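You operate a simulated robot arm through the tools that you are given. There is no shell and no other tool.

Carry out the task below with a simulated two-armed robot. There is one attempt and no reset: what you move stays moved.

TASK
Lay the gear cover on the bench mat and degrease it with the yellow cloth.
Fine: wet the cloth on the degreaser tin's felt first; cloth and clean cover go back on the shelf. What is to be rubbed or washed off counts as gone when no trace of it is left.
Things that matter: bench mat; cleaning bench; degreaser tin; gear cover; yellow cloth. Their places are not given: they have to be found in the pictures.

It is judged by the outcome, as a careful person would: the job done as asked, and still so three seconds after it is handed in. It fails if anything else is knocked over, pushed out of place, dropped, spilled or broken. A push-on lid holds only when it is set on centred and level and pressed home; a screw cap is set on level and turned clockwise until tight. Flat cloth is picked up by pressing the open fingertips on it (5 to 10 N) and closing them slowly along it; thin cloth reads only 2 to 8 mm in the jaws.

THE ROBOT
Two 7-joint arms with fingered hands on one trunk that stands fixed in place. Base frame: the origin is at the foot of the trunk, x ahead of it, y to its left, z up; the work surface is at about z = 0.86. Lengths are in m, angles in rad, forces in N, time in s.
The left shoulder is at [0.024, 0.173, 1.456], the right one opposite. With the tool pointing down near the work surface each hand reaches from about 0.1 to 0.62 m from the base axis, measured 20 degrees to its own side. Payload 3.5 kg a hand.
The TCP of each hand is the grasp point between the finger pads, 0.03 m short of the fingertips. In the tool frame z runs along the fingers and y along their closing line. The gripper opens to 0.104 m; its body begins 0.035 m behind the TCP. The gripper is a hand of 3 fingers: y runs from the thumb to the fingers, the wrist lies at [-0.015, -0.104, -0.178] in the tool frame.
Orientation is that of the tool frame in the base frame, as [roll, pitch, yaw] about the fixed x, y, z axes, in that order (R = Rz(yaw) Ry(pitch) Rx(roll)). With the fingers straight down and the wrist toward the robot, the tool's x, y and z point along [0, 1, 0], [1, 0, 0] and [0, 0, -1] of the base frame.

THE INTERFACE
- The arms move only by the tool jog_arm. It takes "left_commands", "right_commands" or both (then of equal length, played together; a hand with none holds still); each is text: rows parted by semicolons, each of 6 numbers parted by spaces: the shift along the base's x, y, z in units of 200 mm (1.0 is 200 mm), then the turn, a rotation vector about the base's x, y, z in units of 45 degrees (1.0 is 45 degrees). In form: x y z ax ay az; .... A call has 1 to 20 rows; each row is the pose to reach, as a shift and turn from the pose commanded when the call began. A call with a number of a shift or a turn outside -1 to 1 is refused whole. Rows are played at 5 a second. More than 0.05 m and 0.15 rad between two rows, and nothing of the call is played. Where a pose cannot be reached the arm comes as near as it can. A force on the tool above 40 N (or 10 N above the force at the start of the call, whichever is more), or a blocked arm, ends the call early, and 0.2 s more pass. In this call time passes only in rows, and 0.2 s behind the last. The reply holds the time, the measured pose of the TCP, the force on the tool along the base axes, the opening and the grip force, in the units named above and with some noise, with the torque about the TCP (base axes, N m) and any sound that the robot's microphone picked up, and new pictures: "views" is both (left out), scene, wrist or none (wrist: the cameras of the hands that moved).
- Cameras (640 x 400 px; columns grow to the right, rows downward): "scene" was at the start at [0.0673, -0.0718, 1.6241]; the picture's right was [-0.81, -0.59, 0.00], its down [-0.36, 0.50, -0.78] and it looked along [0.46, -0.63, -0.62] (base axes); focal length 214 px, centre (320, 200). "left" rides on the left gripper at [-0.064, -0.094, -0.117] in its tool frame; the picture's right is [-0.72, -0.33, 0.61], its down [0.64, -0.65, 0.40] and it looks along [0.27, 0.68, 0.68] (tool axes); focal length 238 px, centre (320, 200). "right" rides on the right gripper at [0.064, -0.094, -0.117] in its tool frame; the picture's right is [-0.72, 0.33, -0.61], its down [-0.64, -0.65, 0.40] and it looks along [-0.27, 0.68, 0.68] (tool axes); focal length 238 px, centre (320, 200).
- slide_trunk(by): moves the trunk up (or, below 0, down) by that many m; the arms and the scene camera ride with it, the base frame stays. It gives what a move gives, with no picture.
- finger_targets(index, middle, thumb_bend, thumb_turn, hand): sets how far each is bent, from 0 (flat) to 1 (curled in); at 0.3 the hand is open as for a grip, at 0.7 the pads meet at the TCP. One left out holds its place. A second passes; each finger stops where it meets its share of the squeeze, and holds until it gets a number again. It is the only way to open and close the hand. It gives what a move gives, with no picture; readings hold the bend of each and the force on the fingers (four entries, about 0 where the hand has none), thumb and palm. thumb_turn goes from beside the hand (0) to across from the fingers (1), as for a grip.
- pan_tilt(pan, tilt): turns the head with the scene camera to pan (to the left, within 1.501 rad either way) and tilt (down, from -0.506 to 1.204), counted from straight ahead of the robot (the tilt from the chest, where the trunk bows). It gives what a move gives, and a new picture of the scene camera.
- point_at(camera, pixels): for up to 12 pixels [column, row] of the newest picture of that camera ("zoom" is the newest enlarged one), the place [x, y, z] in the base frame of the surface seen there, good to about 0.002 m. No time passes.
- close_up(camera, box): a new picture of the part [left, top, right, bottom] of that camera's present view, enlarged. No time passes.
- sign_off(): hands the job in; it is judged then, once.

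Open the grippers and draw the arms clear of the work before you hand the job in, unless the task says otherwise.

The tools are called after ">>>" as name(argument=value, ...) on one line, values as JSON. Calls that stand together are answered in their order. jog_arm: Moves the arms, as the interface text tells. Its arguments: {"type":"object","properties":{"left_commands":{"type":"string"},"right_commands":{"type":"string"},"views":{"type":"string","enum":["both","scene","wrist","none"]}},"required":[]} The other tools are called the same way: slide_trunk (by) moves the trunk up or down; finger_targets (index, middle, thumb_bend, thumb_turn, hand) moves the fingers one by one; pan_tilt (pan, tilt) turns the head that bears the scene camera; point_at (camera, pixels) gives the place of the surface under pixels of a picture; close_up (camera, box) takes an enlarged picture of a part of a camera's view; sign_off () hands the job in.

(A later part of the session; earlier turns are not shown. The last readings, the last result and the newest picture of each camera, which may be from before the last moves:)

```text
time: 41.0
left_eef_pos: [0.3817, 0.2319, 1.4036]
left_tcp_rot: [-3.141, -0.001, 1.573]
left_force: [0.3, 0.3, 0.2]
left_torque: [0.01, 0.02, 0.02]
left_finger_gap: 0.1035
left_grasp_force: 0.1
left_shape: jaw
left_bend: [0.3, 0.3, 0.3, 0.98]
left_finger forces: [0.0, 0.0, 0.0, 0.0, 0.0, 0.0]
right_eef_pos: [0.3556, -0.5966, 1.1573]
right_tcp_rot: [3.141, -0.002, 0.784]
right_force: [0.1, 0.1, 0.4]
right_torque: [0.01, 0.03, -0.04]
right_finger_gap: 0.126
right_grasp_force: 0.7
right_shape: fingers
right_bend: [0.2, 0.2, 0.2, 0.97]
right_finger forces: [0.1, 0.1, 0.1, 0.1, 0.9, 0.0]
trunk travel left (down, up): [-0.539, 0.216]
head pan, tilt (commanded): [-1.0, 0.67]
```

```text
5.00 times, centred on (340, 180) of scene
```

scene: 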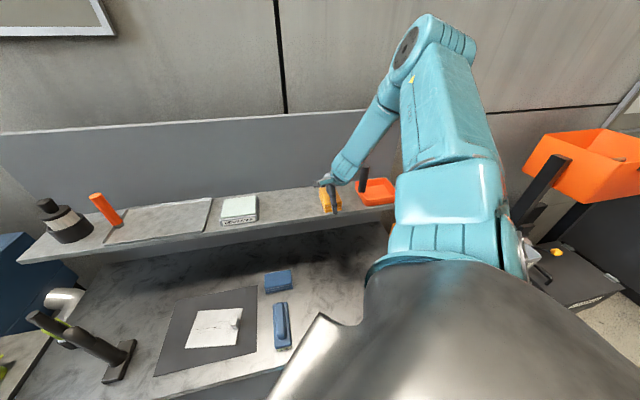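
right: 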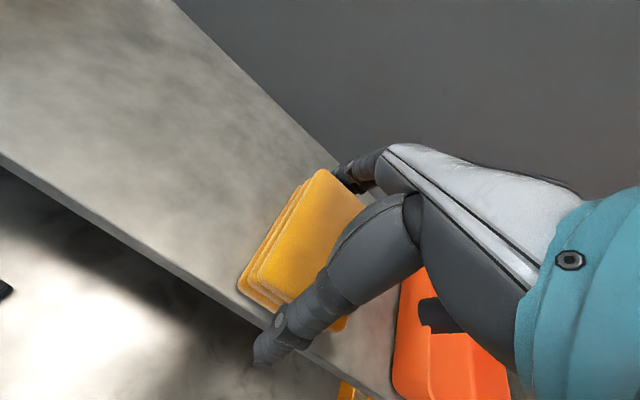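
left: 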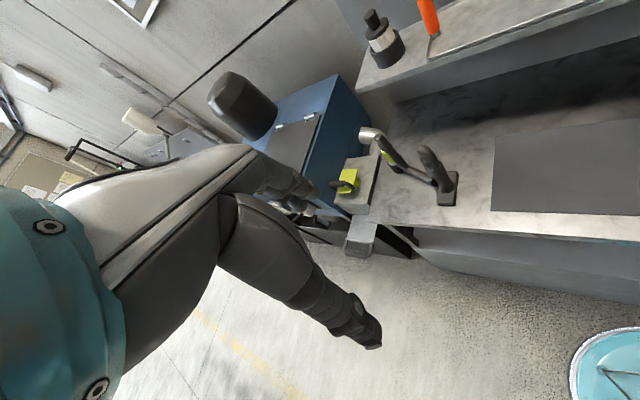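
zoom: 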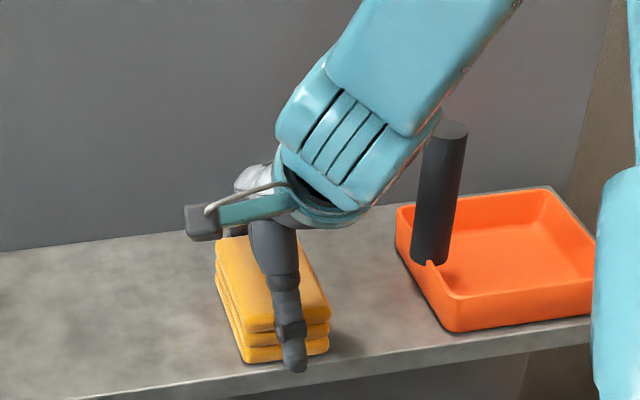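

The thumb is touching lightly (0.9 N). I close the fingers slowly onto the cloth's ends.

>>> finger_targets(hand="right", index=0.34, middle=0.34, thumb_bend=0.3)

>>> finger_targets(hand="right", index=0.45, middle=0.45, thumb_bend=0.42)

>>> close_up(camera="right", box=[200, 150, 440, 350])

```text
time: 42.0
left_eef_pos: [0.3826, 0.2338, 1.4033]
left_tcp_rot: [3.14, 0.0, 1.572]
left_force: [0.1, -0.4, -0.3]
left_torque: [0.01, -0.03, 0.04]
left_finger_gap: 0.1037
left_grasp_force: 0.1
left_shape: jaw
left_bend: [0.3, 0.3, 0.3, 0.98]
left_finger forces: [0.1, 0.0, 0.0, 0.2, 0.0, 0.1]
right_eef_pos: [0.3579, -0.596, 1.1575]
right_tcp_rot: [-3.141, -0.002, 0.783]
right_force: [2.5, -3.4, 7.5]
right_torque: [-0.31, -0.4, -0.05]
right_finger_gap: 0.1184
right_grasp_force: 13.0
right_shape: fingers
right_bend: [0.26, 0.33, 0.23, 0.97]
right_finger forces: [15.4, 1.0, 0.1, 0.1, 9.1, 0.1]
trunk travel left (down, up): [-0.539, 0.216]
head pan, tilt (commanded): [-1.0, 0.67]
```

```text
time: 43.0
left_eef_pos: [0.3823, 0.2336, 1.4042]
left_tcp_rot: [-3.141, 0.003, 1.571]
left_force: [0.3, 0.4, 0.0]
left_torque: [0.03, 0.0, 0.0]
left_finger_gap: 0.1039
left_grasp_force: 0.1
left_shape: jaw
left_bend: [0.3, 0.3, 0.3, 0.98]
left_finger forces: [0.0, 0.0, 0.0, 0.0, 0.0, 0.1]
right_eef_pos: [0.3558, -0.5953, 1.1572]
right_tcp_rot: [3.14, -0.001, 0.783]
right_force: [1.0, -3.5, 14.1]
right_torque: [-0.31, -0.34, 0.0]
right_finger_gap: 0.1147
right_grasp_force: 24.5
right_shape: fingers
right_bend: [0.25, 0.37, 0.29, 0.97]
right_finger forces: [17.3, 9.1, 0.0, 0.1, 22.8, 0.1]
trunk travel left (down, up): [-0.539, 0.216]
head pan, tilt (commanded): [-1.0, 0.67]
```

```text
2.00 times, centred on (320, 250) of right
```

zoom: 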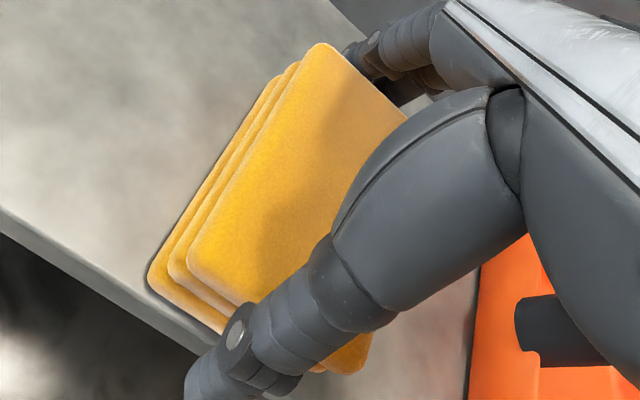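

The splayed fingers push the pad down (14 N) rather than holding it, so a lengthwise lift won't work; I will instead ease the grip and drag the cloth along the shelf to the left, to the empty place, where I can grip it across its short side. First I ease the squeeze.

>>> finger_targets(hand="right", index=0.24, middle=0.3, thumb_bend=0.24)

>>> jog_arm(right_commands="0.05 0.05 0 0 0 0; 0.1 0.1 0 0 0 0; 0.15 0.15 0 0 0 0")

>>> close_up(camera="right", box=[200, 150, 440, 350])

```text
time: 44.0
left_eef_pos: [0.3821, 0.2333, 1.403]
left_tcp_rot: [-3.141, 0.001, 1.572]
left_force: [0.6, -0.5, -0.4]
left_torque: [0.01, 0.02, -0.01]
left_finger_gap: 0.104
left_grasp_force: 0.1
left_shape: jaw
left_bend: [0.3, 0.3, 0.3, 0.98]
left_finger forces: [0.0, 0.0, 0.1, 0.0, 0.1, 0.0]
right_eef_pos: [0.3569, -0.5949, 1.1577]
right_tcp_rot: [-3.138, -0.004, 0.785]
right_force: [-0.9, 0.7, 2.6]
right_torque: [0.0, -0.02, -0.04]
right_finger_gap: 0.122
right_grasp_force: 3.0
right_shape: fingers
right_bend: [0.23, 0.3, 0.22, 0.97]
right_finger forces: [2.1, 0.0, 0.0, 0.1, 3.7, 0.0]
trunk travel left (down, up): [-0.539, 0.216]
head pan, tilt (commanded): [-1.0, 0.67]
```

```text
time: 44.8
left_eef_pos: [0.3817, 0.2327, 1.4034]
left_tcp_rot: [3.141, 0.0, 1.573]
left_force: [0.1, 0.5, 0.1]
left_torque: [-0.01, 0.01, 0.02]
left_finger_gap: 0.1034
left_grasp_force: 0.2
left_shape: jaw
left_bend: [0.3, 0.3, 0.3, 0.98]
left_finger forces: [0.1, 0.0, 0.0, 0.1, 0.1, 0.0]
right_eef_pos: [0.3858, -0.5652, 1.1583]
right_tcp_rot: [-3.141, -0.001, 0.783]
right_force: [-0.7, -1.6, 2.4]
right_torque: [0.02, 0.02, -0.04]
right_finger_gap: 0.1216
right_grasp_force: 3.1
right_shape: fingers
right_bend: [0.23, 0.3, 0.22, 0.98]
right_finger forces: [3.0, 0.0, 0.1, 0.0, 3.0, 0.0]
trunk travel left (down, up): [-0.539, 0.216]
head pan, tilt (commanded): [-1.0, 0.67]
```

scene: 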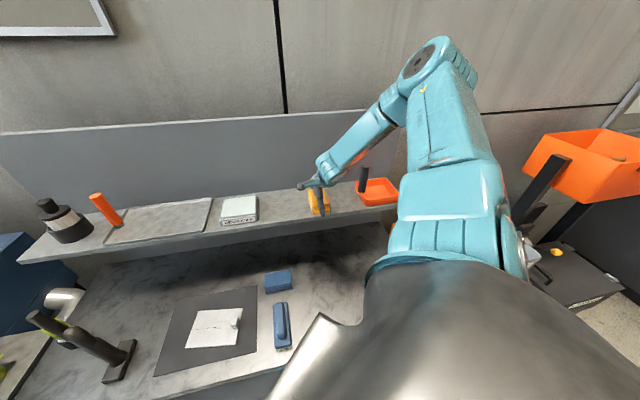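
right: 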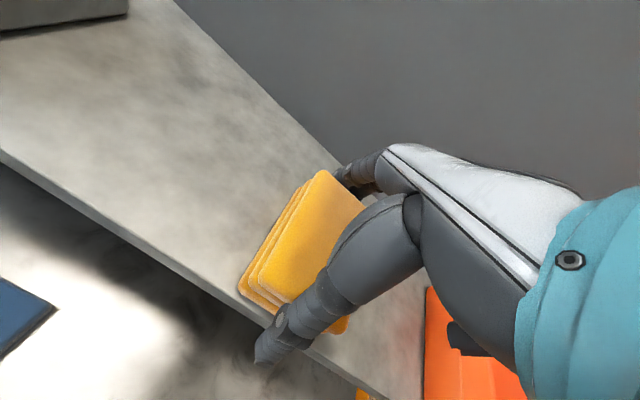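

```text
2.00 times, centred on (320, 250) of right
```

zoom: 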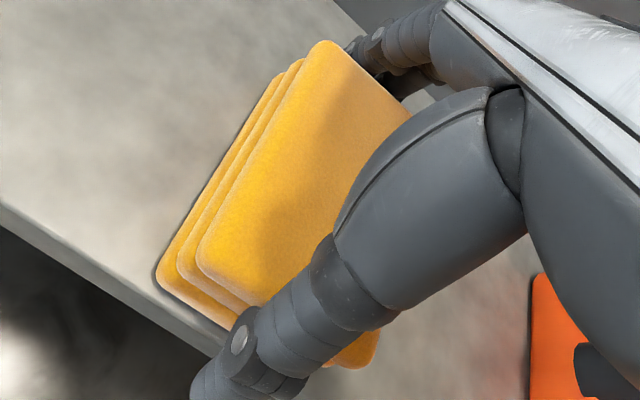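

The cloth drags along nicely. I continue another 0.09 m along the shelf.

>>> jog_arm(right_commands="0.06 0.06 0 0 0 0; 0.12 0.12 0 0 0 0; 0.18 0.18 0 0 0 0; 0.24 0.24 0 0 0 0; 0.3 0.3 0 0 0 0; 0.33 0.33 0 0 0 0")

>>> close_up(camera="right", box=[200, 150, 440, 350])

```text
time: 46.2
left_eef_pos: [0.3825, 0.233, 1.4036]
left_tcp_rot: [-3.141, 0.0, 1.572]
left_force: [-0.2, -0.9, 0.7]
left_torque: [0.0, 0.02, -0.03]
left_finger_gap: 0.1037
left_grasp_force: 0.1
left_shape: jaw
left_bend: [0.3, 0.3, 0.3, 0.98]
left_finger forces: [0.1, 0.0, 0.0, 0.0, 0.1, 0.1]
right_eef_pos: [0.4526, -0.4993, 1.1576]
right_tcp_rot: [-3.141, -0.005, 0.784]
right_force: [-0.1, -0.5, 1.6]
right_torque: [-0.02, 0.01, 0.0]
right_finger_gap: 0.1216
right_grasp_force: 2.8
right_shape: fingers
right_bend: [0.23, 0.3, 0.22, 0.98]
right_finger forces: [2.4, 0.0, 0.1, 0.1, 2.7, 0.1]
trunk travel left (down, up): [-0.539, 0.216]
head pan, tilt (commanded): [-1.0, 0.67]
```

scene: 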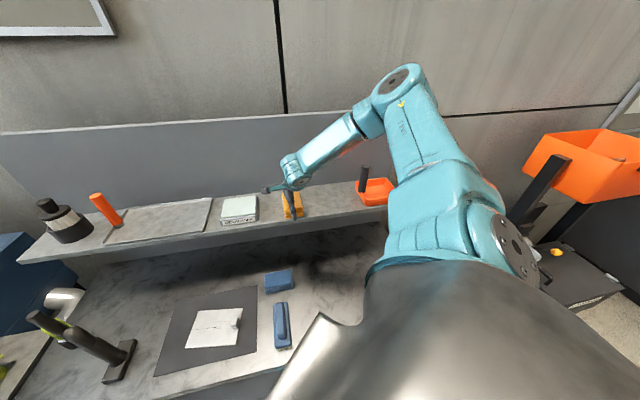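
right: 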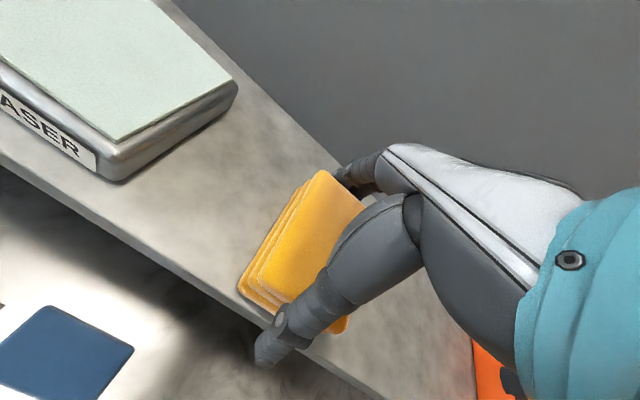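

```text
2.00 times, centred on (320, 250) of right
```

zoom: 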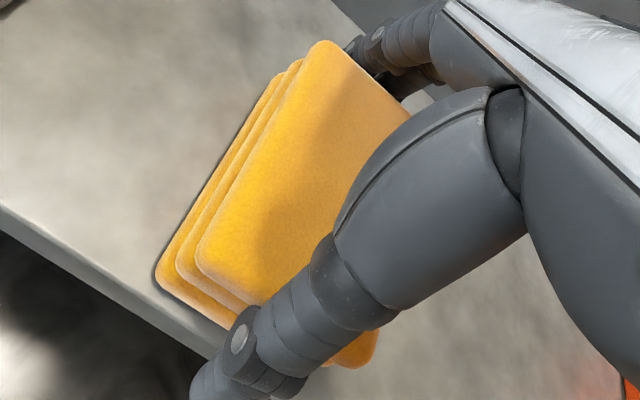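

The cloth is now at about (0.4526,-0.4993), clear of the post and tray. I open the fingers, rise 0.1 m and turn the hand 90° counter-clockwise.

>>> finger_targets(hand="right", index=0.15, middle=0.15, thumb_bend=0.12)

>>> jog_arm(right_commands="0 0 0.1 0 0 0; 0 0 0.2 0 0 0; 0 0 0.35 0 0 0; 0 0 0.5 0 0 0; 0 0 0.5 0 0 0.143; 0 0 0.5 0 0 0.286; 0 0 0.5 0 0 0.429; 0 0 0.5 0 0 0.571; 0 0 0.5 0 0 0.714; 0 0 0.5 0 0 0.857; 0 0 0.5 0 0 1.0", views="none")

>>> jog_arm(right_commands="0 0 0 0 0 0.143; 0 0 0 0 0 0.286; 0 0 0 0 0 0.429; 0 0 0 0 0 0.571; 0 0 0 0 0 0.714; 0 0 0 0 0 0.857; 0 0 0 0 0 1.0")

>>> close_up(camera="right", box=[160, 150, 400, 350])

```text
time: 47.2
left_eef_pos: [0.382, 0.2329, 1.4027]
left_tcp_rot: [3.141, 0.0, 1.574]
left_force: [0.1, 0.3, -0.2]
left_torque: [0.0, 0.03, 0.0]
left_finger_gap: 0.1036
left_grasp_force: 0.0
left_shape: jaw
left_bend: [0.3, 0.3, 0.3, 0.98]
left_finger forces: [0.0, 0.0, 0.0, 0.0, 0.0, 0.0]
right_eef_pos: [0.4523, -0.5003, 1.1573]
right_tcp_rot: [-3.142, -0.004, 0.784]
right_force: [-0.3, -0.6, -0.5]
right_torque: [0.0, 0.01, -0.02]
right_finger_gap: 0.1378
right_grasp_force: 0.1
right_shape: fingers
right_bend: [0.15, 0.15, 0.12, 0.98]
right_finger forces: [0.0, 0.1, 0.0, 0.0, 0.0, 0.0]
trunk travel left (down, up): [-0.539, 0.216]
head pan, tilt (commanded): [-1.0, 0.67]
```

```text
time: 49.6
left_eef_pos: [0.3831, 0.2326, 1.403]
left_tcp_rot: [3.141, 0.0, 1.571]
left_force: [-0.4, -0.1, -0.1]
left_torque: [0.04, -0.01, 0.0]
left_finger_gap: 0.1038
left_grasp_force: 0.1
left_shape: jaw
left_bend: [0.3, 0.3, 0.3, 0.98]
left_finger forces: [0.0, 0.0, 0.0, 0.0, 0.0, 0.1]
right_eef_pos: [0.4526, -0.4994, 1.2575]
right_tcp_rot: [3.141, -0.005, 1.572]
right_force: [0.2, 0.5, -0.6]
right_torque: [-0.02, 0.01, 0.02]
right_finger_gap: 0.1383
right_grasp_force: 0.1
right_shape: fingers
right_bend: [0.15, 0.15, 0.12, 0.98]
right_finger forces: [0.1, 0.1, 0.0, 0.1, 0.0, 0.1]
trunk travel left (down, up): [-0.539, 0.216]
head pan, tilt (commanded): [-1.0, 0.67]
```

```text
time: 51.2
left_eef_pos: [0.3833, 0.2331, 1.4032]
left_tcp_rot: [3.14, 0.0, 1.573]
left_force: [-1.1, 0.1, -0.1]
left_torque: [0.0, 0.03, -0.01]
left_finger_gap: 0.1039
left_grasp_force: 0.1
left_shape: jaw
left_bend: [0.3, 0.3, 0.3, 0.98]
left_finger forces: [0.0, 0.0, 0.0, 0.0, 0.0, 0.0]
right_eef_pos: [0.4528, -0.5001, 1.2573]
right_tcp_rot: [-3.14, -0.003, 2.357]
right_force: [0.2, 0.2, 1.4]
right_torque: [0.03, -0.02, 0.02]
right_finger_gap: 0.1381
right_grasp_force: 0.0
right_shape: fingers
right_bend: [0.15, 0.15, 0.12, 0.98]
right_finger forces: [0.1, 0.1, 0.0, 0.0, 0.0, 0.1]
trunk travel left (down, up): [-0.539, 0.216]
head pan, tilt (commanded): [-1.0, 0.67]
```

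scene: 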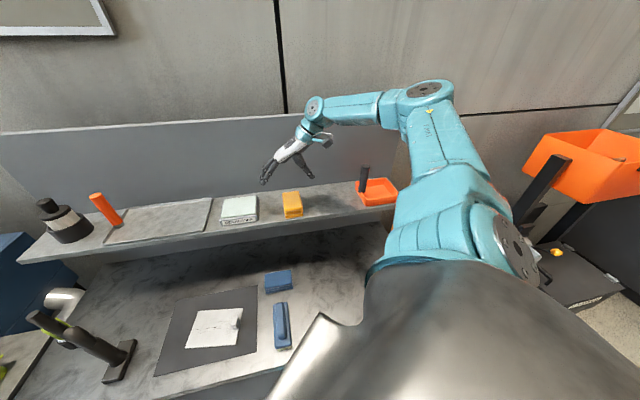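
right: 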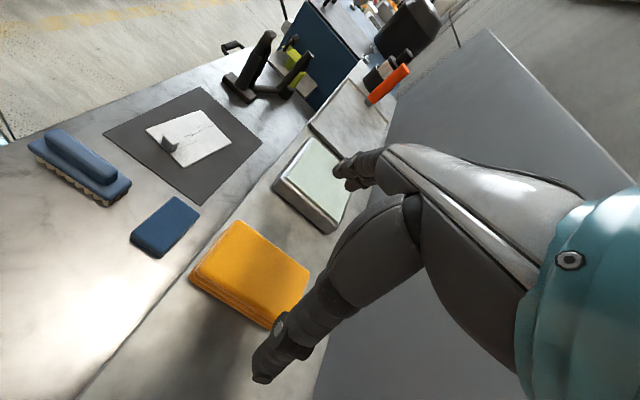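

```text
2.00 times, centred on (280, 250) of right
```

zoom: 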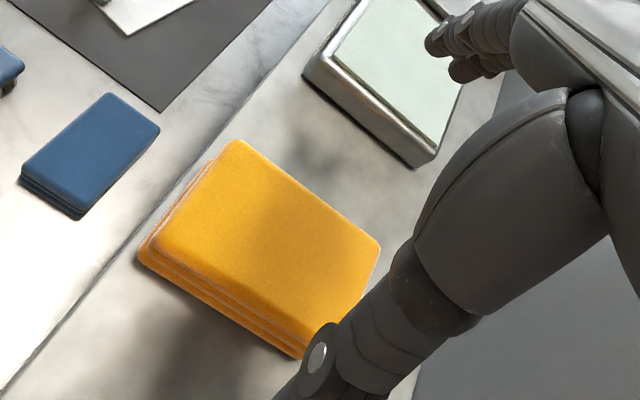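

The hand is now across the cloth's short side (yaw 2.357). I measure the cloth's corners in this view.

>>> point_at(camera="zoom", pixels=[[235, 150], [372, 243], [305, 340], [160, 240], [265, 240], [300, 195], [195, 195], [240, 290], [340, 285], [330, 85], [410, 155]])

```text
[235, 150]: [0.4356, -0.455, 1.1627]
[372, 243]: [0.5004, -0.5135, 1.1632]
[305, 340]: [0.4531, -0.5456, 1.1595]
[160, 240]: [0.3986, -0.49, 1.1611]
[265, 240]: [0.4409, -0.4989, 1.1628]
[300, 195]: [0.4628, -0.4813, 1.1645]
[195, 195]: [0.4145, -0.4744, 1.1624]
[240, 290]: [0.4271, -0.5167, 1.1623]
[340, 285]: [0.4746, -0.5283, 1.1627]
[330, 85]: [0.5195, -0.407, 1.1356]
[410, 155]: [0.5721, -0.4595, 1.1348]
```

Cloth centre is (0.4495,-0.502), aligned with the hand. I set the fingers to the normal open width and lower to z≈1.159.

>>> finger_targets(hand="right", index=0.28, middle=0.28, thumb_bend=0.28)

>>> jog_arm(right_commands="-0.015 -0.01 -0.12 0 0 0; -0.015 -0.01 -0.24 0 0 0; -0.015 -0.01 -0.36 0 0 0; -0.015 -0.01 -0.49 0 0 0")

>>> close_up(camera="right", box=[200, 150, 440, 350])

>>> close_up(camera="scene", box=[250, 150, 350, 230])

```text
time: 52.2
left_eef_pos: [0.3819, 0.2322, 1.4039]
left_tcp_rot: [3.141, 0.001, 1.573]
left_force: [-0.3, -0.2, -0.4]
left_torque: [0.01, 0.01, 0.0]
left_finger_gap: 0.1038
left_grasp_force: 0.0
left_shape: jaw
left_bend: [0.3, 0.3, 0.3, 0.98]
left_finger forces: [0.0, 0.0, 0.1, 0.1, 0.0, 0.1]
right_eef_pos: [0.4523, -0.499, 1.2573]
right_tcp_rot: [3.141, -0.004, 2.354]
right_force: [1.2, 0.2, 0.8]
right_torque: [-0.03, 0.01, -0.04]
right_finger_gap: 0.1082
right_grasp_force: 0.0
right_shape: fingers
right_bend: [0.28, 0.28, 0.28, 0.98]
right_finger forces: [0.0, 0.0, 0.0, 0.0, 0.0, 0.0]
trunk travel left (down, up): [-0.539, 0.216]
head pan, tilt (commanded): [-1.0, 0.67]
```

```text
time: 53.2
left_eef_pos: [0.3835, 0.2339, 1.403]
left_tcp_rot: [-3.141, -0.001, 1.573]
left_force: [0.3, -0.5, 0.6]
left_torque: [0.03, 0.01, 0.03]
left_finger_gap: 0.1039
left_grasp_force: 0.1
left_shape: jaw
left_bend: [0.3, 0.3, 0.3, 0.98]
left_finger forces: [0.1, 0.0, 0.1, 0.0, 0.0, 0.1]
right_eef_pos: [0.4496, -0.5018, 1.1582]
right_tcp_rot: [-3.14, -0.004, 2.353]
right_force: [-0.2, 0.1, -0.2]
right_torque: [0.03, -0.01, 0.01]
right_finger_gap: 0.1081
right_grasp_force: 0.0
right_shape: fingers
right_bend: [0.28, 0.28, 0.28, 0.98]
right_finger forces: [0.0, 0.0, 0.0, 0.0, 0.0, 0.0]
trunk travel left (down, up): [-0.539, 0.216]
head pan, tilt (commanded): [-1.0, 0.67]
```

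scene: 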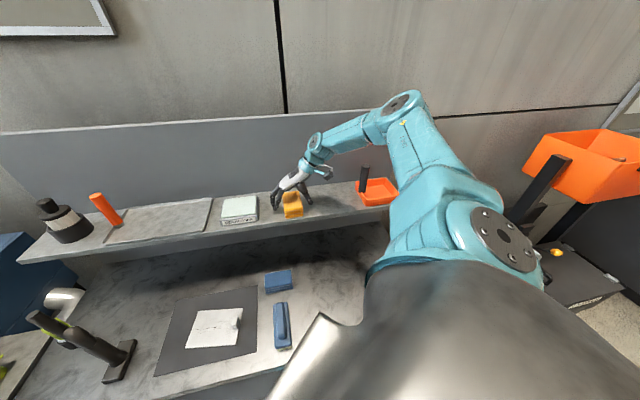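
right: 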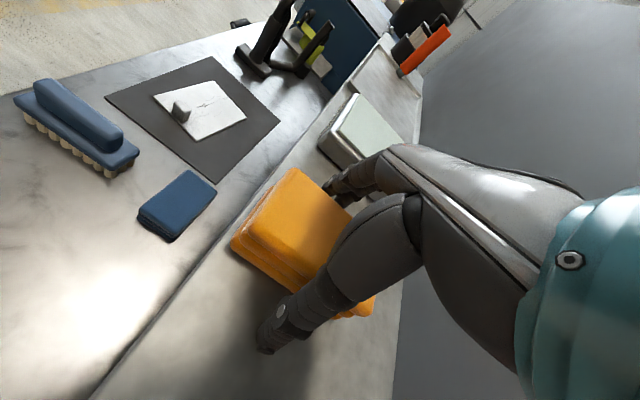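

```text
2.00 times, centred on (320, 250) of right
```

zoom: 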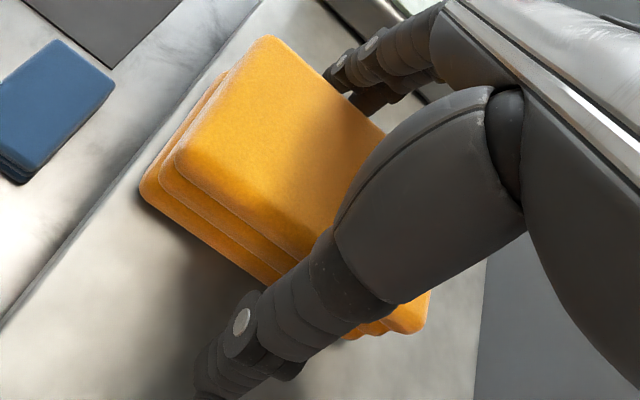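

```text
5.00 times, centred on (300, 190) of scene
```

zoom: 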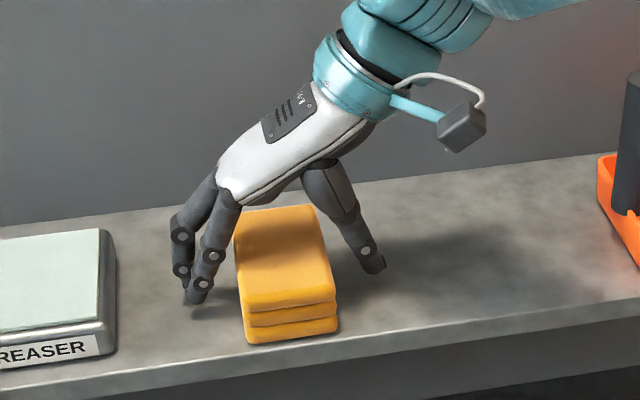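

The fingers straddle the cloth's short side. I close them in two stages.

>>> finger_targets(hand="right", index=0.44, middle=0.44, thumb_bend=0.44)

>>> finger_targets(hand="right", index=0.55, middle=0.55, thumb_bend=0.55)

>>> close_up(camera="scene", box=[250, 150, 350, 230])

```text
time: 54.2
left_eef_pos: [0.3819, 0.2322, 1.4026]
left_tcp_rot: [-3.141, 0.0, 1.573]
left_force: [0.1, 0.5, -0.8]
left_torque: [-0.02, 0.0, 0.02]
left_finger_gap: 0.1036
left_grasp_force: 0.0
left_shape: jaw
left_bend: [0.3, 0.3, 0.3, 0.98]
left_finger forces: [0.1, 0.0, 0.0, 0.1, 0.0, 0.0]
right_eef_pos: [0.4491, -0.5017, 1.1591]
right_tcp_rot: [3.14, -0.004, 2.356]
right_force: [-1.1, -1.0, -1.1]
right_torque: [-0.01, -0.05, 0.02]
right_finger_gap: 0.0684
right_grasp_force: 0.3
right_shape: fingers
right_bend: [0.44, 0.44, 0.44, 0.98]
right_finger forces: [0.1, 0.1, 0.0, 0.1, 0.2, 0.0]
trunk travel left (down, up): [-0.539, 0.216]
head pan, tilt (commanded): [-1.0, 0.67]
```

```text
time: 55.2
left_eef_pos: [0.3821, 0.2326, 1.4035]
left_tcp_rot: [3.14, 0.0, 1.575]
left_force: [0.1, 0.0, 0.1]
left_torque: [-0.01, 0.0, -0.01]
left_finger_gap: 0.1042
left_grasp_force: 0.1
left_shape: jaw
left_bend: [0.3, 0.3, 0.3, 0.98]
left_finger forces: [0.0, 0.1, 0.1, 0.1, 0.1, 0.1]
right_eef_pos: [0.4482, -0.5019, 1.1593]
right_tcp_rot: [3.142, -0.002, 2.355]
right_force: [0.1, 0.8, 0.8]
right_torque: [0.07, -0.1, 0.0]
right_finger_gap: 0.0597
right_grasp_force: 12.7
right_shape: fingers
right_bend: [0.48, 0.5, 0.48, 0.97]
right_finger forces: [7.8, 5.2, 0.0, 0.0, 12.0, 0.0]
trunk travel left (down, up): [-0.539, 0.216]
head pan, tilt (commanded): [-1.0, 0.67]
```

```text
5.00 times, centred on (300, 190) of scene
```

zoom: 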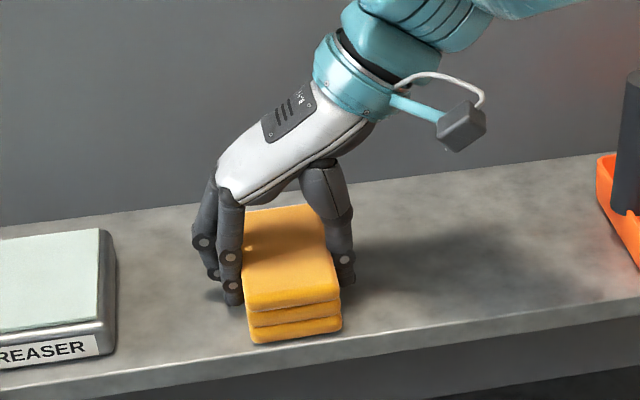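

A clean 12.7 N grip. I tighten slightly, lift 0.07 m and check the cloth comes along.

>>> finger_targets(hand="right", index=0.58, middle=0.58, thumb_bend=0.57)

>>> jog_arm(right_commands="0 0 0.08 0 0 0; 0 0 0.16 0 0 0; 0 0 0.25 0 0 0; 0 0 0.35 0 0 0")

>>> close_up(camera="scene", box=[210, 140, 330, 240])

```text
time: 56.2
left_eef_pos: [0.3819, 0.2334, 1.4034]
left_tcp_rot: [-3.141, -0.001, 1.571]
left_force: [-0.4, -0.4, 0.0]
left_torque: [-0.03, -0.01, 0.0]
left_finger_gap: 0.1036
left_grasp_force: 0.0
left_shape: jaw
left_bend: [0.3, 0.3, 0.3, 0.98]
left_finger forces: [0.0, 0.0, 0.1, 0.0, 0.1, 0.0]
right_eef_pos: [0.4489, -0.5017, 1.1583]
right_tcp_rot: [-3.141, -0.003, 2.354]
right_force: [1.2, 1.2, 2.1]
right_torque: [0.09, -0.13, 0.02]
right_finger_gap: 0.0594
right_grasp_force: 14.8
right_shape: fingers
right_bend: [0.48, 0.51, 0.48, 0.97]
right_finger forces: [9.0, 6.4, 0.0, 0.1, 13.9, 0.0]
trunk travel left (down, up): [-0.539, 0.216]
head pan, tilt (commanded): [-1.0, 0.67]
```

```text
time: 57.2
left_eef_pos: [0.3819, 0.2327, 1.4039]
left_tcp_rot: [-3.141, 0.001, 1.571]
left_force: [0.1, -0.2, -0.5]
left_torque: [0.02, -0.01, -0.02]
left_finger_gap: 0.1037
left_grasp_force: 0.1
left_shape: jaw
left_bend: [0.3, 0.3, 0.3, 0.98]
left_finger forces: [0.0, 0.0, 0.0, 0.0, 0.1, 0.0]
right_eef_pos: [0.4478, -0.4999, 1.231]
right_tcp_rot: [-3.14, -0.003, 2.353]
right_force: [0.1, 0.2, -0.4]
right_torque: [0.0, -0.04, -0.01]
right_finger_gap: 0.0594
right_grasp_force: 14.4
right_shape: fingers
right_bend: [0.49, 0.51, 0.48, 0.97]
right_finger forces: [8.6, 5.7, 0.0, 0.0, 14.4, 0.1]
trunk travel left (down, up): [-0.539, 0.216]
head pan, tilt (commanded): [-1.0, 0.67]
```

scene: 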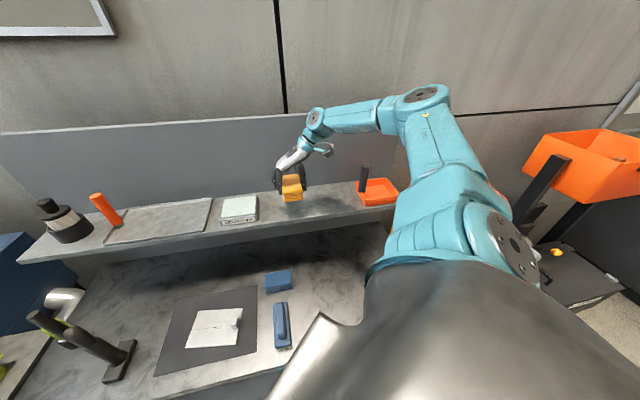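
right: 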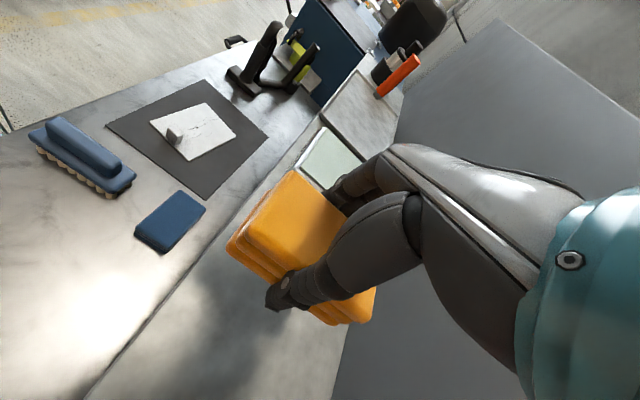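

```text
4.00 times, centred on (270, 190) of scene
```

zoom: 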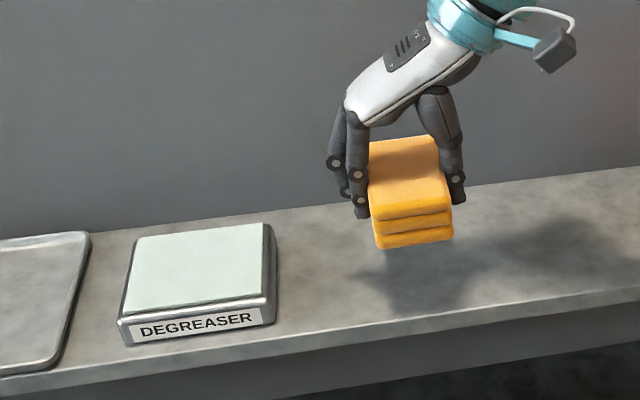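

The cloth is held as one body. I move it over the tin's felt at (0.586,-0.389), staying about 4 cm above it.

>>> jog_arm(right_commands="0.115 0.092 0.03 0 0 0; 0.23 0.184 0.03 0 0 0; 0.345 0.276 0.03 0 0 0; 0.46 0.368 0.03 0 0 0; 0.575 0.46 0.03 0 0 0; 0.69 0.553 0.03 0 0 0")

>>> close_up(camera="scene", box=[180, 140, 300, 240])

```text
time: 58.6
left_eef_pos: [0.3819, 0.2336, 1.4032]
left_tcp_rot: [-3.142, 0.0, 1.572]
left_force: [0.2, 0.2, -0.2]
left_torque: [0.0, 0.01, -0.01]
left_finger_gap: 0.1034
left_grasp_force: 0.1
left_shape: jaw
left_bend: [0.3, 0.3, 0.3, 0.98]
left_finger forces: [0.1, 0.0, 0.0, 0.0, 0.1, 0.0]
right_eef_pos: [0.5713, -0.3853, 1.2435]
right_tcp_rot: [-3.141, 0.0, 2.351]
right_force: [0.3, 0.6, 0.0]
right_torque: [-0.02, 0.0, 0.0]
right_finger_gap: 0.0591
right_grasp_force: 14.2
right_shape: fingers
right_bend: [0.49, 0.51, 0.48, 0.97]
right_finger forces: [8.5, 5.7, 0.0, 0.0, 14.3, 0.0]
right hand out of reach, approached as far as the arm can: row 5, 6
trunk travel left (down, up): [-0.539, 0.216]
head pan, tilt (commanded): [-1.0, 0.67]
```

scene: 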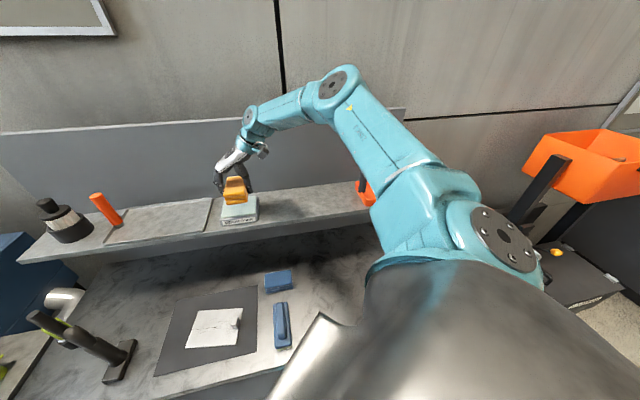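
right: 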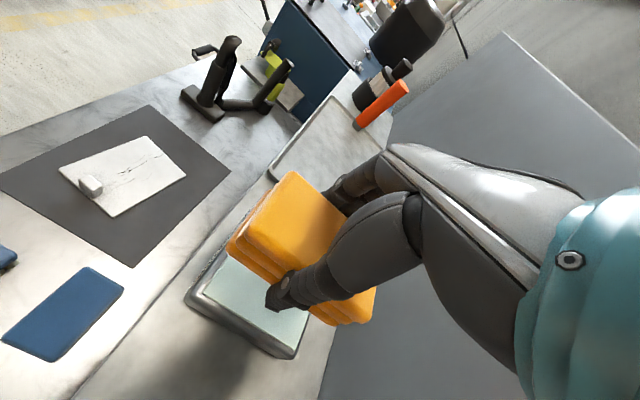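

```text
4.00 times, centred on (240, 190) of scene
```

zoom: 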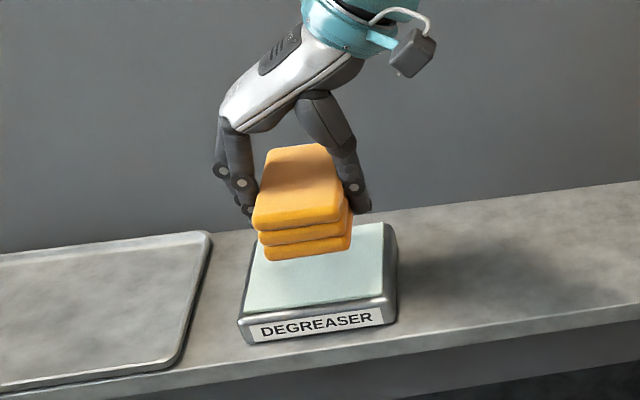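

The hand is at the reach limit, 15 mm short of centre, but the cloth is over the felt. I lower toward the felt while nudging 1 cm further along the felt.

>>> jog_arm(right_commands="0.01 -0.01 -0.08 0 0 0; 0.025 -0.025 -0.16 0 0 0; 0.04 -0.04 -0.225 0 0 0", views="none")

>>> close_up(camera="scene", box=[180, 140, 300, 240])

```text
time: 59.4
left_eef_pos: [0.3822, 0.2323, 1.4046]
left_tcp_rot: [3.141, 0.002, 1.573]
left_force: [0.8, 0.6, 0.1]
left_torque: [0.04, -0.01, -0.02]
left_finger_gap: 0.1035
left_grasp_force: 0.1
left_shape: jaw
left_bend: [0.3, 0.3, 0.3, 0.98]
left_finger forces: [0.1, 0.0, 0.1, 0.1, 0.0, 0.0]
right_eef_pos: [0.555, -0.3857, 1.2169]
right_tcp_rot: [-3.139, -0.002, 2.355]
right_force: [-0.7, 0.5, -0.6]
right_torque: [-0.04, 0.03, 0.01]
right_finger_gap: 0.0593
right_grasp_force: 14.5
right_shape: fingers
right_bend: [0.49, 0.51, 0.48, 0.97]
right_finger forces: [8.6, 5.6, 0.0, 0.0, 14.3, 0.0]
right hand out of reach, approached as far as the arm can: row 1, 2, 3
trunk travel left (down, up): [-0.539, 0.216]
head pan, tilt (commanded): [-1.0, 0.67]
```

```text
4.00 times, centred on (240, 190) of scene
```

zoom: 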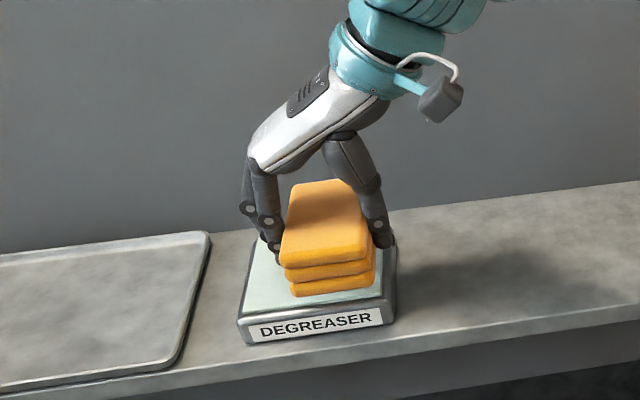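

The posture limits the arm while lowering; I go back up to the previous spot over the felt and use the trunk for the descent.

>>> jog_arm(right_commands="0.05 0 0.07 0 0 0; 0.1 -0.01 0.14 0 0 0", views="none")

>>> slide_trunk(by=-0.03)

>>> close_up(camera="scene", box=[180, 130, 300, 230])

```text
time: 60.0
left_eef_pos: [0.3826, 0.2331, 1.4049]
left_tcp_rot: [-3.141, 0.0, 1.572]
left_force: [-0.4, 0.3, 0.1]
left_torque: [-0.02, -0.03, 0.03]
left_finger_gap: 0.1038
left_grasp_force: 0.0
left_shape: jaw
left_bend: [0.3, 0.3, 0.3, 0.98]
left_finger forces: [0.0, 0.0, 0.0, 0.0, 0.0, 0.0]
right_eef_pos: [0.5721, -0.387, 1.2449]
right_tcp_rot: [-3.139, -0.001, 2.355]
right_force: [-0.4, -0.7, -0.1]
right_torque: [-0.03, 0.0, -0.02]
right_finger_gap: 0.0592
right_grasp_force: 14.3
right_shape: fingers
right_bend: [0.49, 0.51, 0.48, 0.97]
right_finger forces: [8.5, 5.7, 0.1, 0.0, 14.3, 0.0]
right hand out of reach, approached as far as the arm can: row 2
trunk travel left (down, up): [-0.539, 0.216]
head pan, tilt (commanded): [-1.0, 0.67]
```

```text
time: 60.7
left_eef_pos: [0.3822, 0.2333, 1.3735]
left_tcp_rot: [-3.141, 0.001, 1.573]
left_force: [0.4, -1.4, -0.6]
left_torque: [-0.01, 0.03, 0.0]
left_finger_gap: 0.1037
left_grasp_force: 0.1
left_shape: jaw
left_bend: [0.3, 0.3, 0.3, 0.98]
left_finger forces: [0.0, 0.0, 0.0, 0.0, 0.0, 0.0]
right_eef_pos: [0.5713, -0.3854, 1.2156]
right_tcp_rot: [3.14, -0.001, 2.354]
right_force: [0.5, 1.0, -0.9]
right_torque: [-0.04, 0.01, 0.01]
right_finger_gap: 0.0597
right_grasp_force: 14.4
right_shape: fingers
right_bend: [0.49, 0.51, 0.48, 0.97]
right_finger forces: [8.6, 5.7, 0.1, 0.0, 14.3, 0.0]
trunk travel left (down, up): [-0.509, 0.246]
head pan, tilt (commanded): [-1.0, 0.67]
```

```text
4.00 times, centred on (240, 180) of scene
```

zoom: 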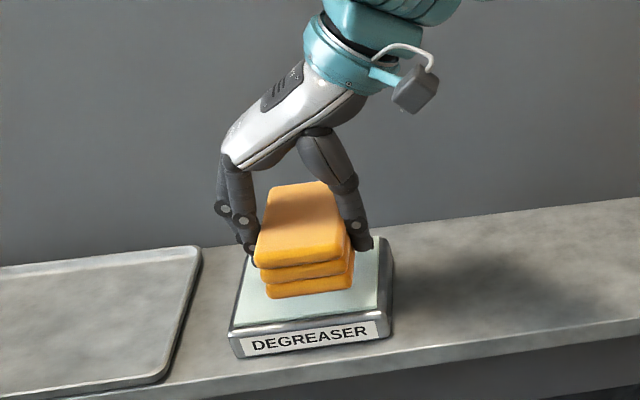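

Works well: TCP at (0.571,-0.385,1.216), cloth bottom about 2.4 cm above the felt. I lower 20 mm and then in small steps until I feel contact.

>>> slide_trunk(by=-0.02)

>>> slide_trunk(by=-0.004)

>>> close_up(camera="scene", box=[180, 130, 300, 230])

```text
time: 61.4
left_eef_pos: [0.3817, 0.2326, 1.3542]
left_tcp_rot: [3.141, 0.0, 1.573]
left_force: [0.4, 0.8, 0.6]
left_torque: [-0.02, 0.0, 0.02]
left_finger_gap: 0.1037
left_grasp_force: 0.1
left_shape: jaw
left_bend: [0.3, 0.3, 0.3, 0.98]
left_finger forces: [0.1, 0.1, 0.1, 0.0, 0.0, 0.0]
right_eef_pos: [0.5716, -0.3854, 1.1952]
right_tcp_rot: [-3.141, -0.004, 2.355]
right_force: [0.1, 0.2, -0.3]
right_torque: [0.0, 0.02, 0.04]
right_finger_gap: 0.0592
right_grasp_force: 14.5
right_shape: fingers
right_bend: [0.49, 0.51, 0.48, 0.97]
right_finger forces: [8.6, 5.7, 0.0, 0.0, 14.3, 0.0]
trunk travel left (down, up): [-0.489, 0.266]
head pan, tilt (commanded): [-1.0, 0.67]
```

```text
time: 61.9
left_eef_pos: [0.3827, 0.2329, 1.3498]
left_tcp_rot: [-3.141, -0.001, 1.572]
left_force: [-0.3, -0.2, 0.3]
left_torque: [0.0, -0.01, 0.01]
left_finger_gap: 0.1038
left_grasp_force: 0.0
left_shape: jaw
left_bend: [0.3, 0.3, 0.3, 0.98]
left_finger forces: [0.0, 0.0, 0.0, 0.0, 0.0, 0.1]
right_eef_pos: [0.5709, -0.386, 1.1915]
right_tcp_rot: [3.141, -0.002, 2.355]
right_force: [0.6, -0.7, -0.4]
right_torque: [-0.03, -0.06, 0.03]
right_finger_gap: 0.0591
right_grasp_force: 14.5
right_shape: fingers
right_bend: [0.49, 0.51, 0.48, 0.97]
right_finger forces: [8.6, 5.7, 0.0, 0.0, 14.3, 0.1]
trunk travel left (down, up): [-0.485, 0.27]
head pan, tilt (commanded): [-1.0, 0.67]
```

```text
4.00 times, centred on (240, 180) of scene
```

zoom: 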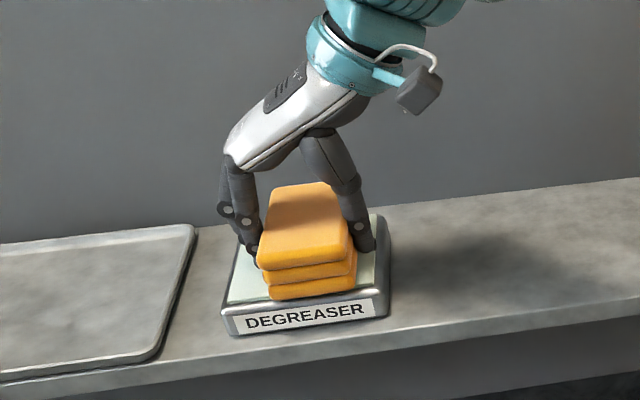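

Near contact with no force yet. I step down 3 mm at a time.

>>> slide_trunk(by=-0.003)

>>> slide_trunk(by=-0.002)

```text
time: 62.4
left_eef_pos: [0.3806, 0.2327, 1.3463]
left_tcp_rot: [3.14, -0.001, 1.572]
left_force: [0.6, 0.2, -0.2]
left_torque: [-0.03, 0.01, 0.01]
left_finger_gap: 0.1034
left_grasp_force: 0.0
left_shape: jaw
left_bend: [0.3, 0.3, 0.3, 0.98]
left_finger forces: [0.0, 0.0, 0.0, 0.0, 0.0, 0.0]
right_eef_pos: [0.5725, -0.3849, 1.1912]
right_tcp_rot: [3.141, 0.0, 2.356]
right_force: [-1.6, -0.5, 8.2]
right_torque: [0.12, -0.11, 0.03]
right_finger_gap: 0.0593
right_grasp_force: 14.9
right_shape: fingers
right_bend: [0.49, 0.51, 0.48, 0.96]
right_finger forces: [8.0, 5.7, 0.0, 0.1, 15.4, 0.0]
trunk travel left (down, up): [-0.482, 0.273]
head pan, tilt (commanded): [-1.0, 0.67]
```

```text
time: 63.0
left_eef_pos: [0.3803, 0.2336, 1.3443]
left_tcp_rot: [3.139, 0.001, 1.572]
left_force: [0.6, 0.7, 0.1]
left_torque: [-0.01, 0.02, 0.03]
left_finger_gap: 0.1039
left_grasp_force: 0.1
left_shape: jaw
left_bend: [0.3, 0.3, 0.3, 0.98]
left_finger forces: [0.0, 0.1, 0.0, 0.1, 0.0, 0.0]
right_eef_pos: [0.5722, -0.3846, 1.1888]
right_tcp_rot: [3.137, -0.002, 2.355]
right_force: [0.2, -3.3, 17.3]
right_torque: [0.31, -0.32, 0.04]
right_finger_gap: 0.0597
right_grasp_force: 15.7
right_shape: fingers
right_bend: [0.49, 0.51, 0.48, 0.97]
right_finger forces: [7.4, 6.9, 0.0, 0.0, 16.3, 0.0]
trunk travel left (down, up): [-0.48, 0.275]
head pan, tilt (commanded): [-1.0, 0.67]
```

The cloth presses on the felt with 17 N. I hold about a second, then lift by 2 mm and inspect.

>>> jog_arm(right_commands="0 0 0 0 0 0; 0 0 0 0 0 0; 0 0 0 0 0 0; 0 0 0 0 0 0; 0 0 0 0 0 0", views="none")

>>> slide_trunk(by=0.05)

>>> close_up(camera="scene", box=[180, 130, 300, 230])

>>> close_up(camera="right", box=[160, 150, 400, 350])

```text
time: 64.2
left_eef_pos: [0.3811, 0.2336, 1.3443]
left_tcp_rot: [3.14, 0.001, 1.573]
left_force: [-0.5, -0.4, 0.8]
left_torque: [0.0, 0.01, 0.02]
left_finger_gap: 0.1037
left_grasp_force: 0.1
left_shape: jaw
left_bend: [0.3, 0.3, 0.3, 0.98]
left_finger forces: [0.0, 0.0, 0.0, 0.0, 0.0, 0.1]
right_eef_pos: [0.5711, -0.3856, 1.1876]
right_tcp_rot: [3.139, 0.001, 2.354]
right_force: [2.6, -2.9, 19.9]
right_torque: [0.22, -0.26, 0.03]
right_finger_gap: 0.0594
right_grasp_force: 15.8
right_shape: fingers
right_bend: [0.49, 0.51, 0.49, 0.97]
right_finger forces: [8.3, 7.1, 0.0, 0.0, 16.0, 0.0]
trunk travel left (down, up): [-0.48, 0.275]
head pan, tilt (commanded): [-1.0, 0.67]
```

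```text
time: 65.1
left_eef_pos: [0.3828, 0.2326, 1.3951]
left_tcp_rot: [-3.141, -0.001, 1.575]
left_force: [-0.1, 0.1, 0.5]
left_torque: [0.0, 0.01, -0.02]
left_finger_gap: 0.1039
left_grasp_force: 0.1
left_shape: jaw
left_bend: [0.3, 0.3, 0.3, 0.98]
left_finger forces: [0.0, 0.1, 0.0, 0.0, 0.0, 0.0]
right_eef_pos: [0.5713, -0.387, 1.2365]
right_tcp_rot: [-3.139, -0.003, 2.355]
right_force: [0.3, 0.5, -0.4]
right_torque: [-0.01, -0.01, 0.03]
right_finger_gap: 0.0592
right_grasp_force: 14.0
right_shape: fingers
right_bend: [0.49, 0.51, 0.49, 0.97]
right_finger forces: [8.1, 5.6, 0.0, 0.1, 13.9, 0.0]
trunk travel left (down, up): [-0.53, 0.225]
head pan, tilt (commanded): [-1.0, 0.67]
```

```text
4.00 times, centred on (240, 180) of scene
```

zoom: 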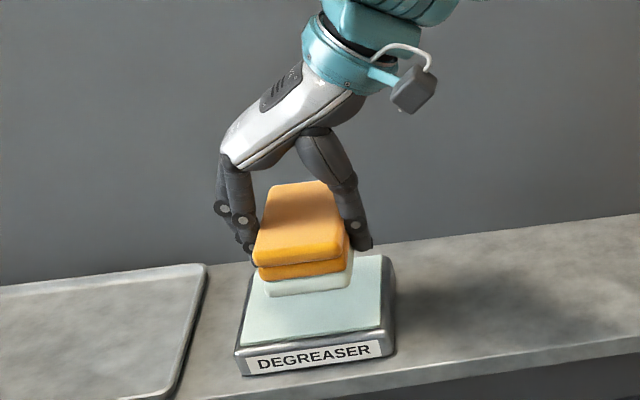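

```text
2.00 times, centred on (280, 250) of right
```

zoom: 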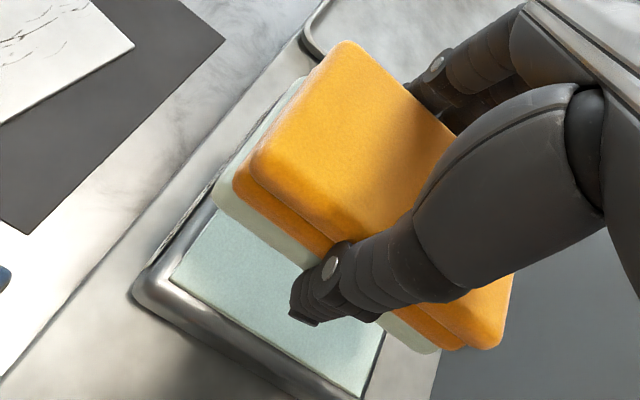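

The cloth's bottom layer has turned pale green: it is wet with degreaser. Next I get precise cover corners on the mat before wiping.

>>> close_up(camera="scene", box=[180, 290, 260, 340])

>>> close_up(camera="right", box=[0, 60, 240, 210])

```text
8.00 times, centred on (220, 315) of scene
```

zoom: 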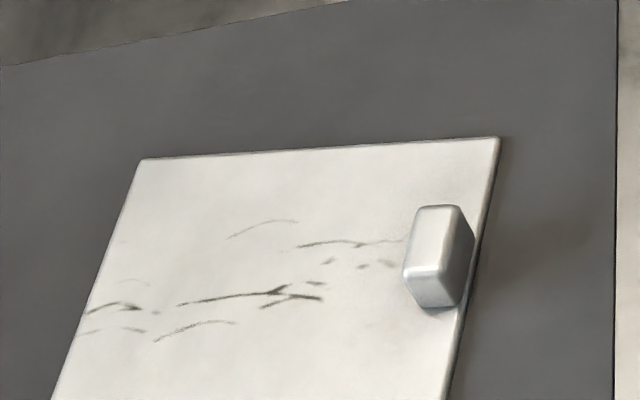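

```text
2.67 times, centred on (120, 135) of right
```

zoom: 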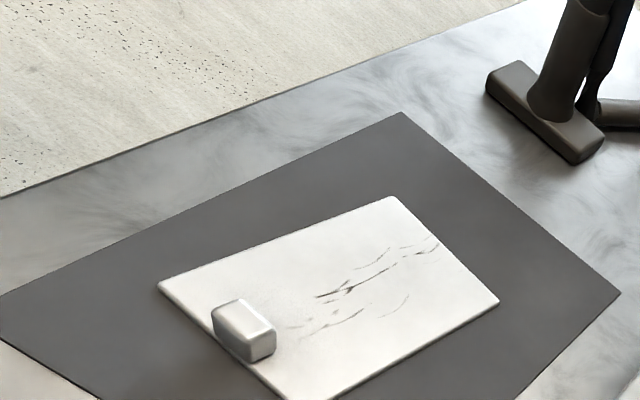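

The right camera's view shows all the cover corners. I read their positions.

>>> point_at(camera="zoom", pixels=[[166, 286], [390, 201], [490, 302], [284, 392], [242, 312], [222, 320], [265, 335], [232, 305], [275, 328], [340, 290], [425, 243], [325, 320]])

```text
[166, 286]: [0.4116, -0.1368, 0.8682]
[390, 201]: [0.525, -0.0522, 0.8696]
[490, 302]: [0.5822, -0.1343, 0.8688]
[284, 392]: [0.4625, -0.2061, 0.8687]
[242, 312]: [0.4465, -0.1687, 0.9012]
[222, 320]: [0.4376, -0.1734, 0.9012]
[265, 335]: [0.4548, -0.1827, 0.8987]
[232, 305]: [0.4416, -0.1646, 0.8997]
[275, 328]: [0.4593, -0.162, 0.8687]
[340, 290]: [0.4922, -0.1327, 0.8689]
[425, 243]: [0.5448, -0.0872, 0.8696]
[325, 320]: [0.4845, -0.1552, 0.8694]
```

The cover's axis is at about 35.5°, centre (0.497,-0.1355), knob at its near end. I carry the wet cloth at height to above the cover, aligning the hand with the plate.

>>> jog_arm(right_commands="-0.045 0.15 0.02 0 0 -0.03; -0.09 0.3 0.02 0 0 -0.06; -0.135 0.45 0.02 0 0 -0.1; -0.18 0.6 0.02 0 0 -0.14; -0.22 0.75 0.02 0 0 -0.17; -0.255 0.88 0.02 0 0 -0.21; -0.29 1.0 0.02 0 0 -0.21", views="none")

>>> jog_arm(right_commands="0 0.16 0 0 0 0; 0 0.315 0 0 0 0")

```text
time: 66.7
left_eef_pos: [0.3827, 0.2333, 1.394]
left_tcp_rot: [-3.14, 0.0, 1.573]
left_force: [-0.1, 0.1, 0.1]
left_torque: [0.01, 0.02, -0.06]
left_finger_gap: 0.1038
left_grasp_force: 0.0
left_shape: jaw
left_bend: [0.3, 0.3, 0.3, 0.98]
left_finger forces: [0.0, 0.1, 0.0, 0.0, 0.0, 0.0]
right_eef_pos: [0.5144, -0.1863, 1.2413]
right_tcp_rot: [3.141, -0.003, 2.189]
right_force: [-0.5, 0.0, -0.1]
right_torque: [-0.03, 0.01, -0.02]
right_finger_gap: 0.0593
right_grasp_force: 13.3
right_shape: fingers
right_bend: [0.49, 0.51, 0.49, 0.97]
right_finger forces: [8.0, 5.4, 0.0, 0.0, 13.6, 0.0]
trunk travel left (down, up): [-0.53, 0.225]
head pan, tilt (commanded): [-1.0, 0.67]
```

```text
time: 67.3
left_eef_pos: [0.3816, 0.234, 1.3946]
left_tcp_rot: [3.141, -0.001, 1.572]
left_force: [0.5, 0.4, 0.3]
left_torque: [-0.03, 0.07, 0.02]
left_finger_gap: 0.1039
left_grasp_force: 0.0
left_shape: jaw
left_bend: [0.3, 0.3, 0.3, 0.98]
left_finger forces: [0.1, 0.0, 0.0, 0.1, 0.1, 0.0]
right_eef_pos: [0.5154, -0.123, 1.239]
right_tcp_rot: [-3.141, -0.005, 2.19]
right_force: [-0.3, -0.2, -0.7]
right_torque: [0.05, 0.01, 0.0]
right_finger_gap: 0.0591
right_grasp_force: 13.5
right_shape: fingers
right_bend: [0.49, 0.52, 0.49, 0.97]
right_finger forces: [8.0, 5.4, 0.0, 0.0, 13.6, 0.1]
trunk travel left (down, up): [-0.53, 0.225]
head pan, tilt (commanded): [-1.0, 0.67]
```

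scene: 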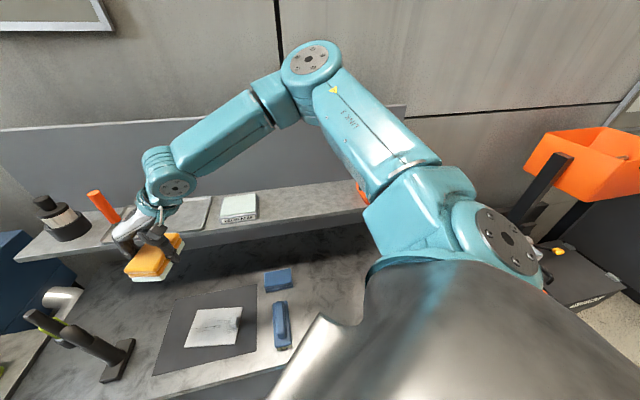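
right: 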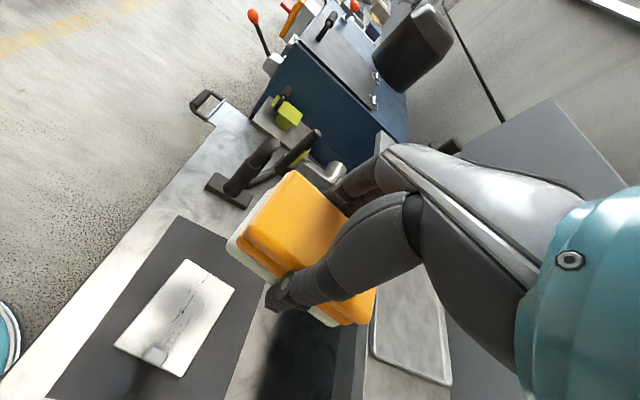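

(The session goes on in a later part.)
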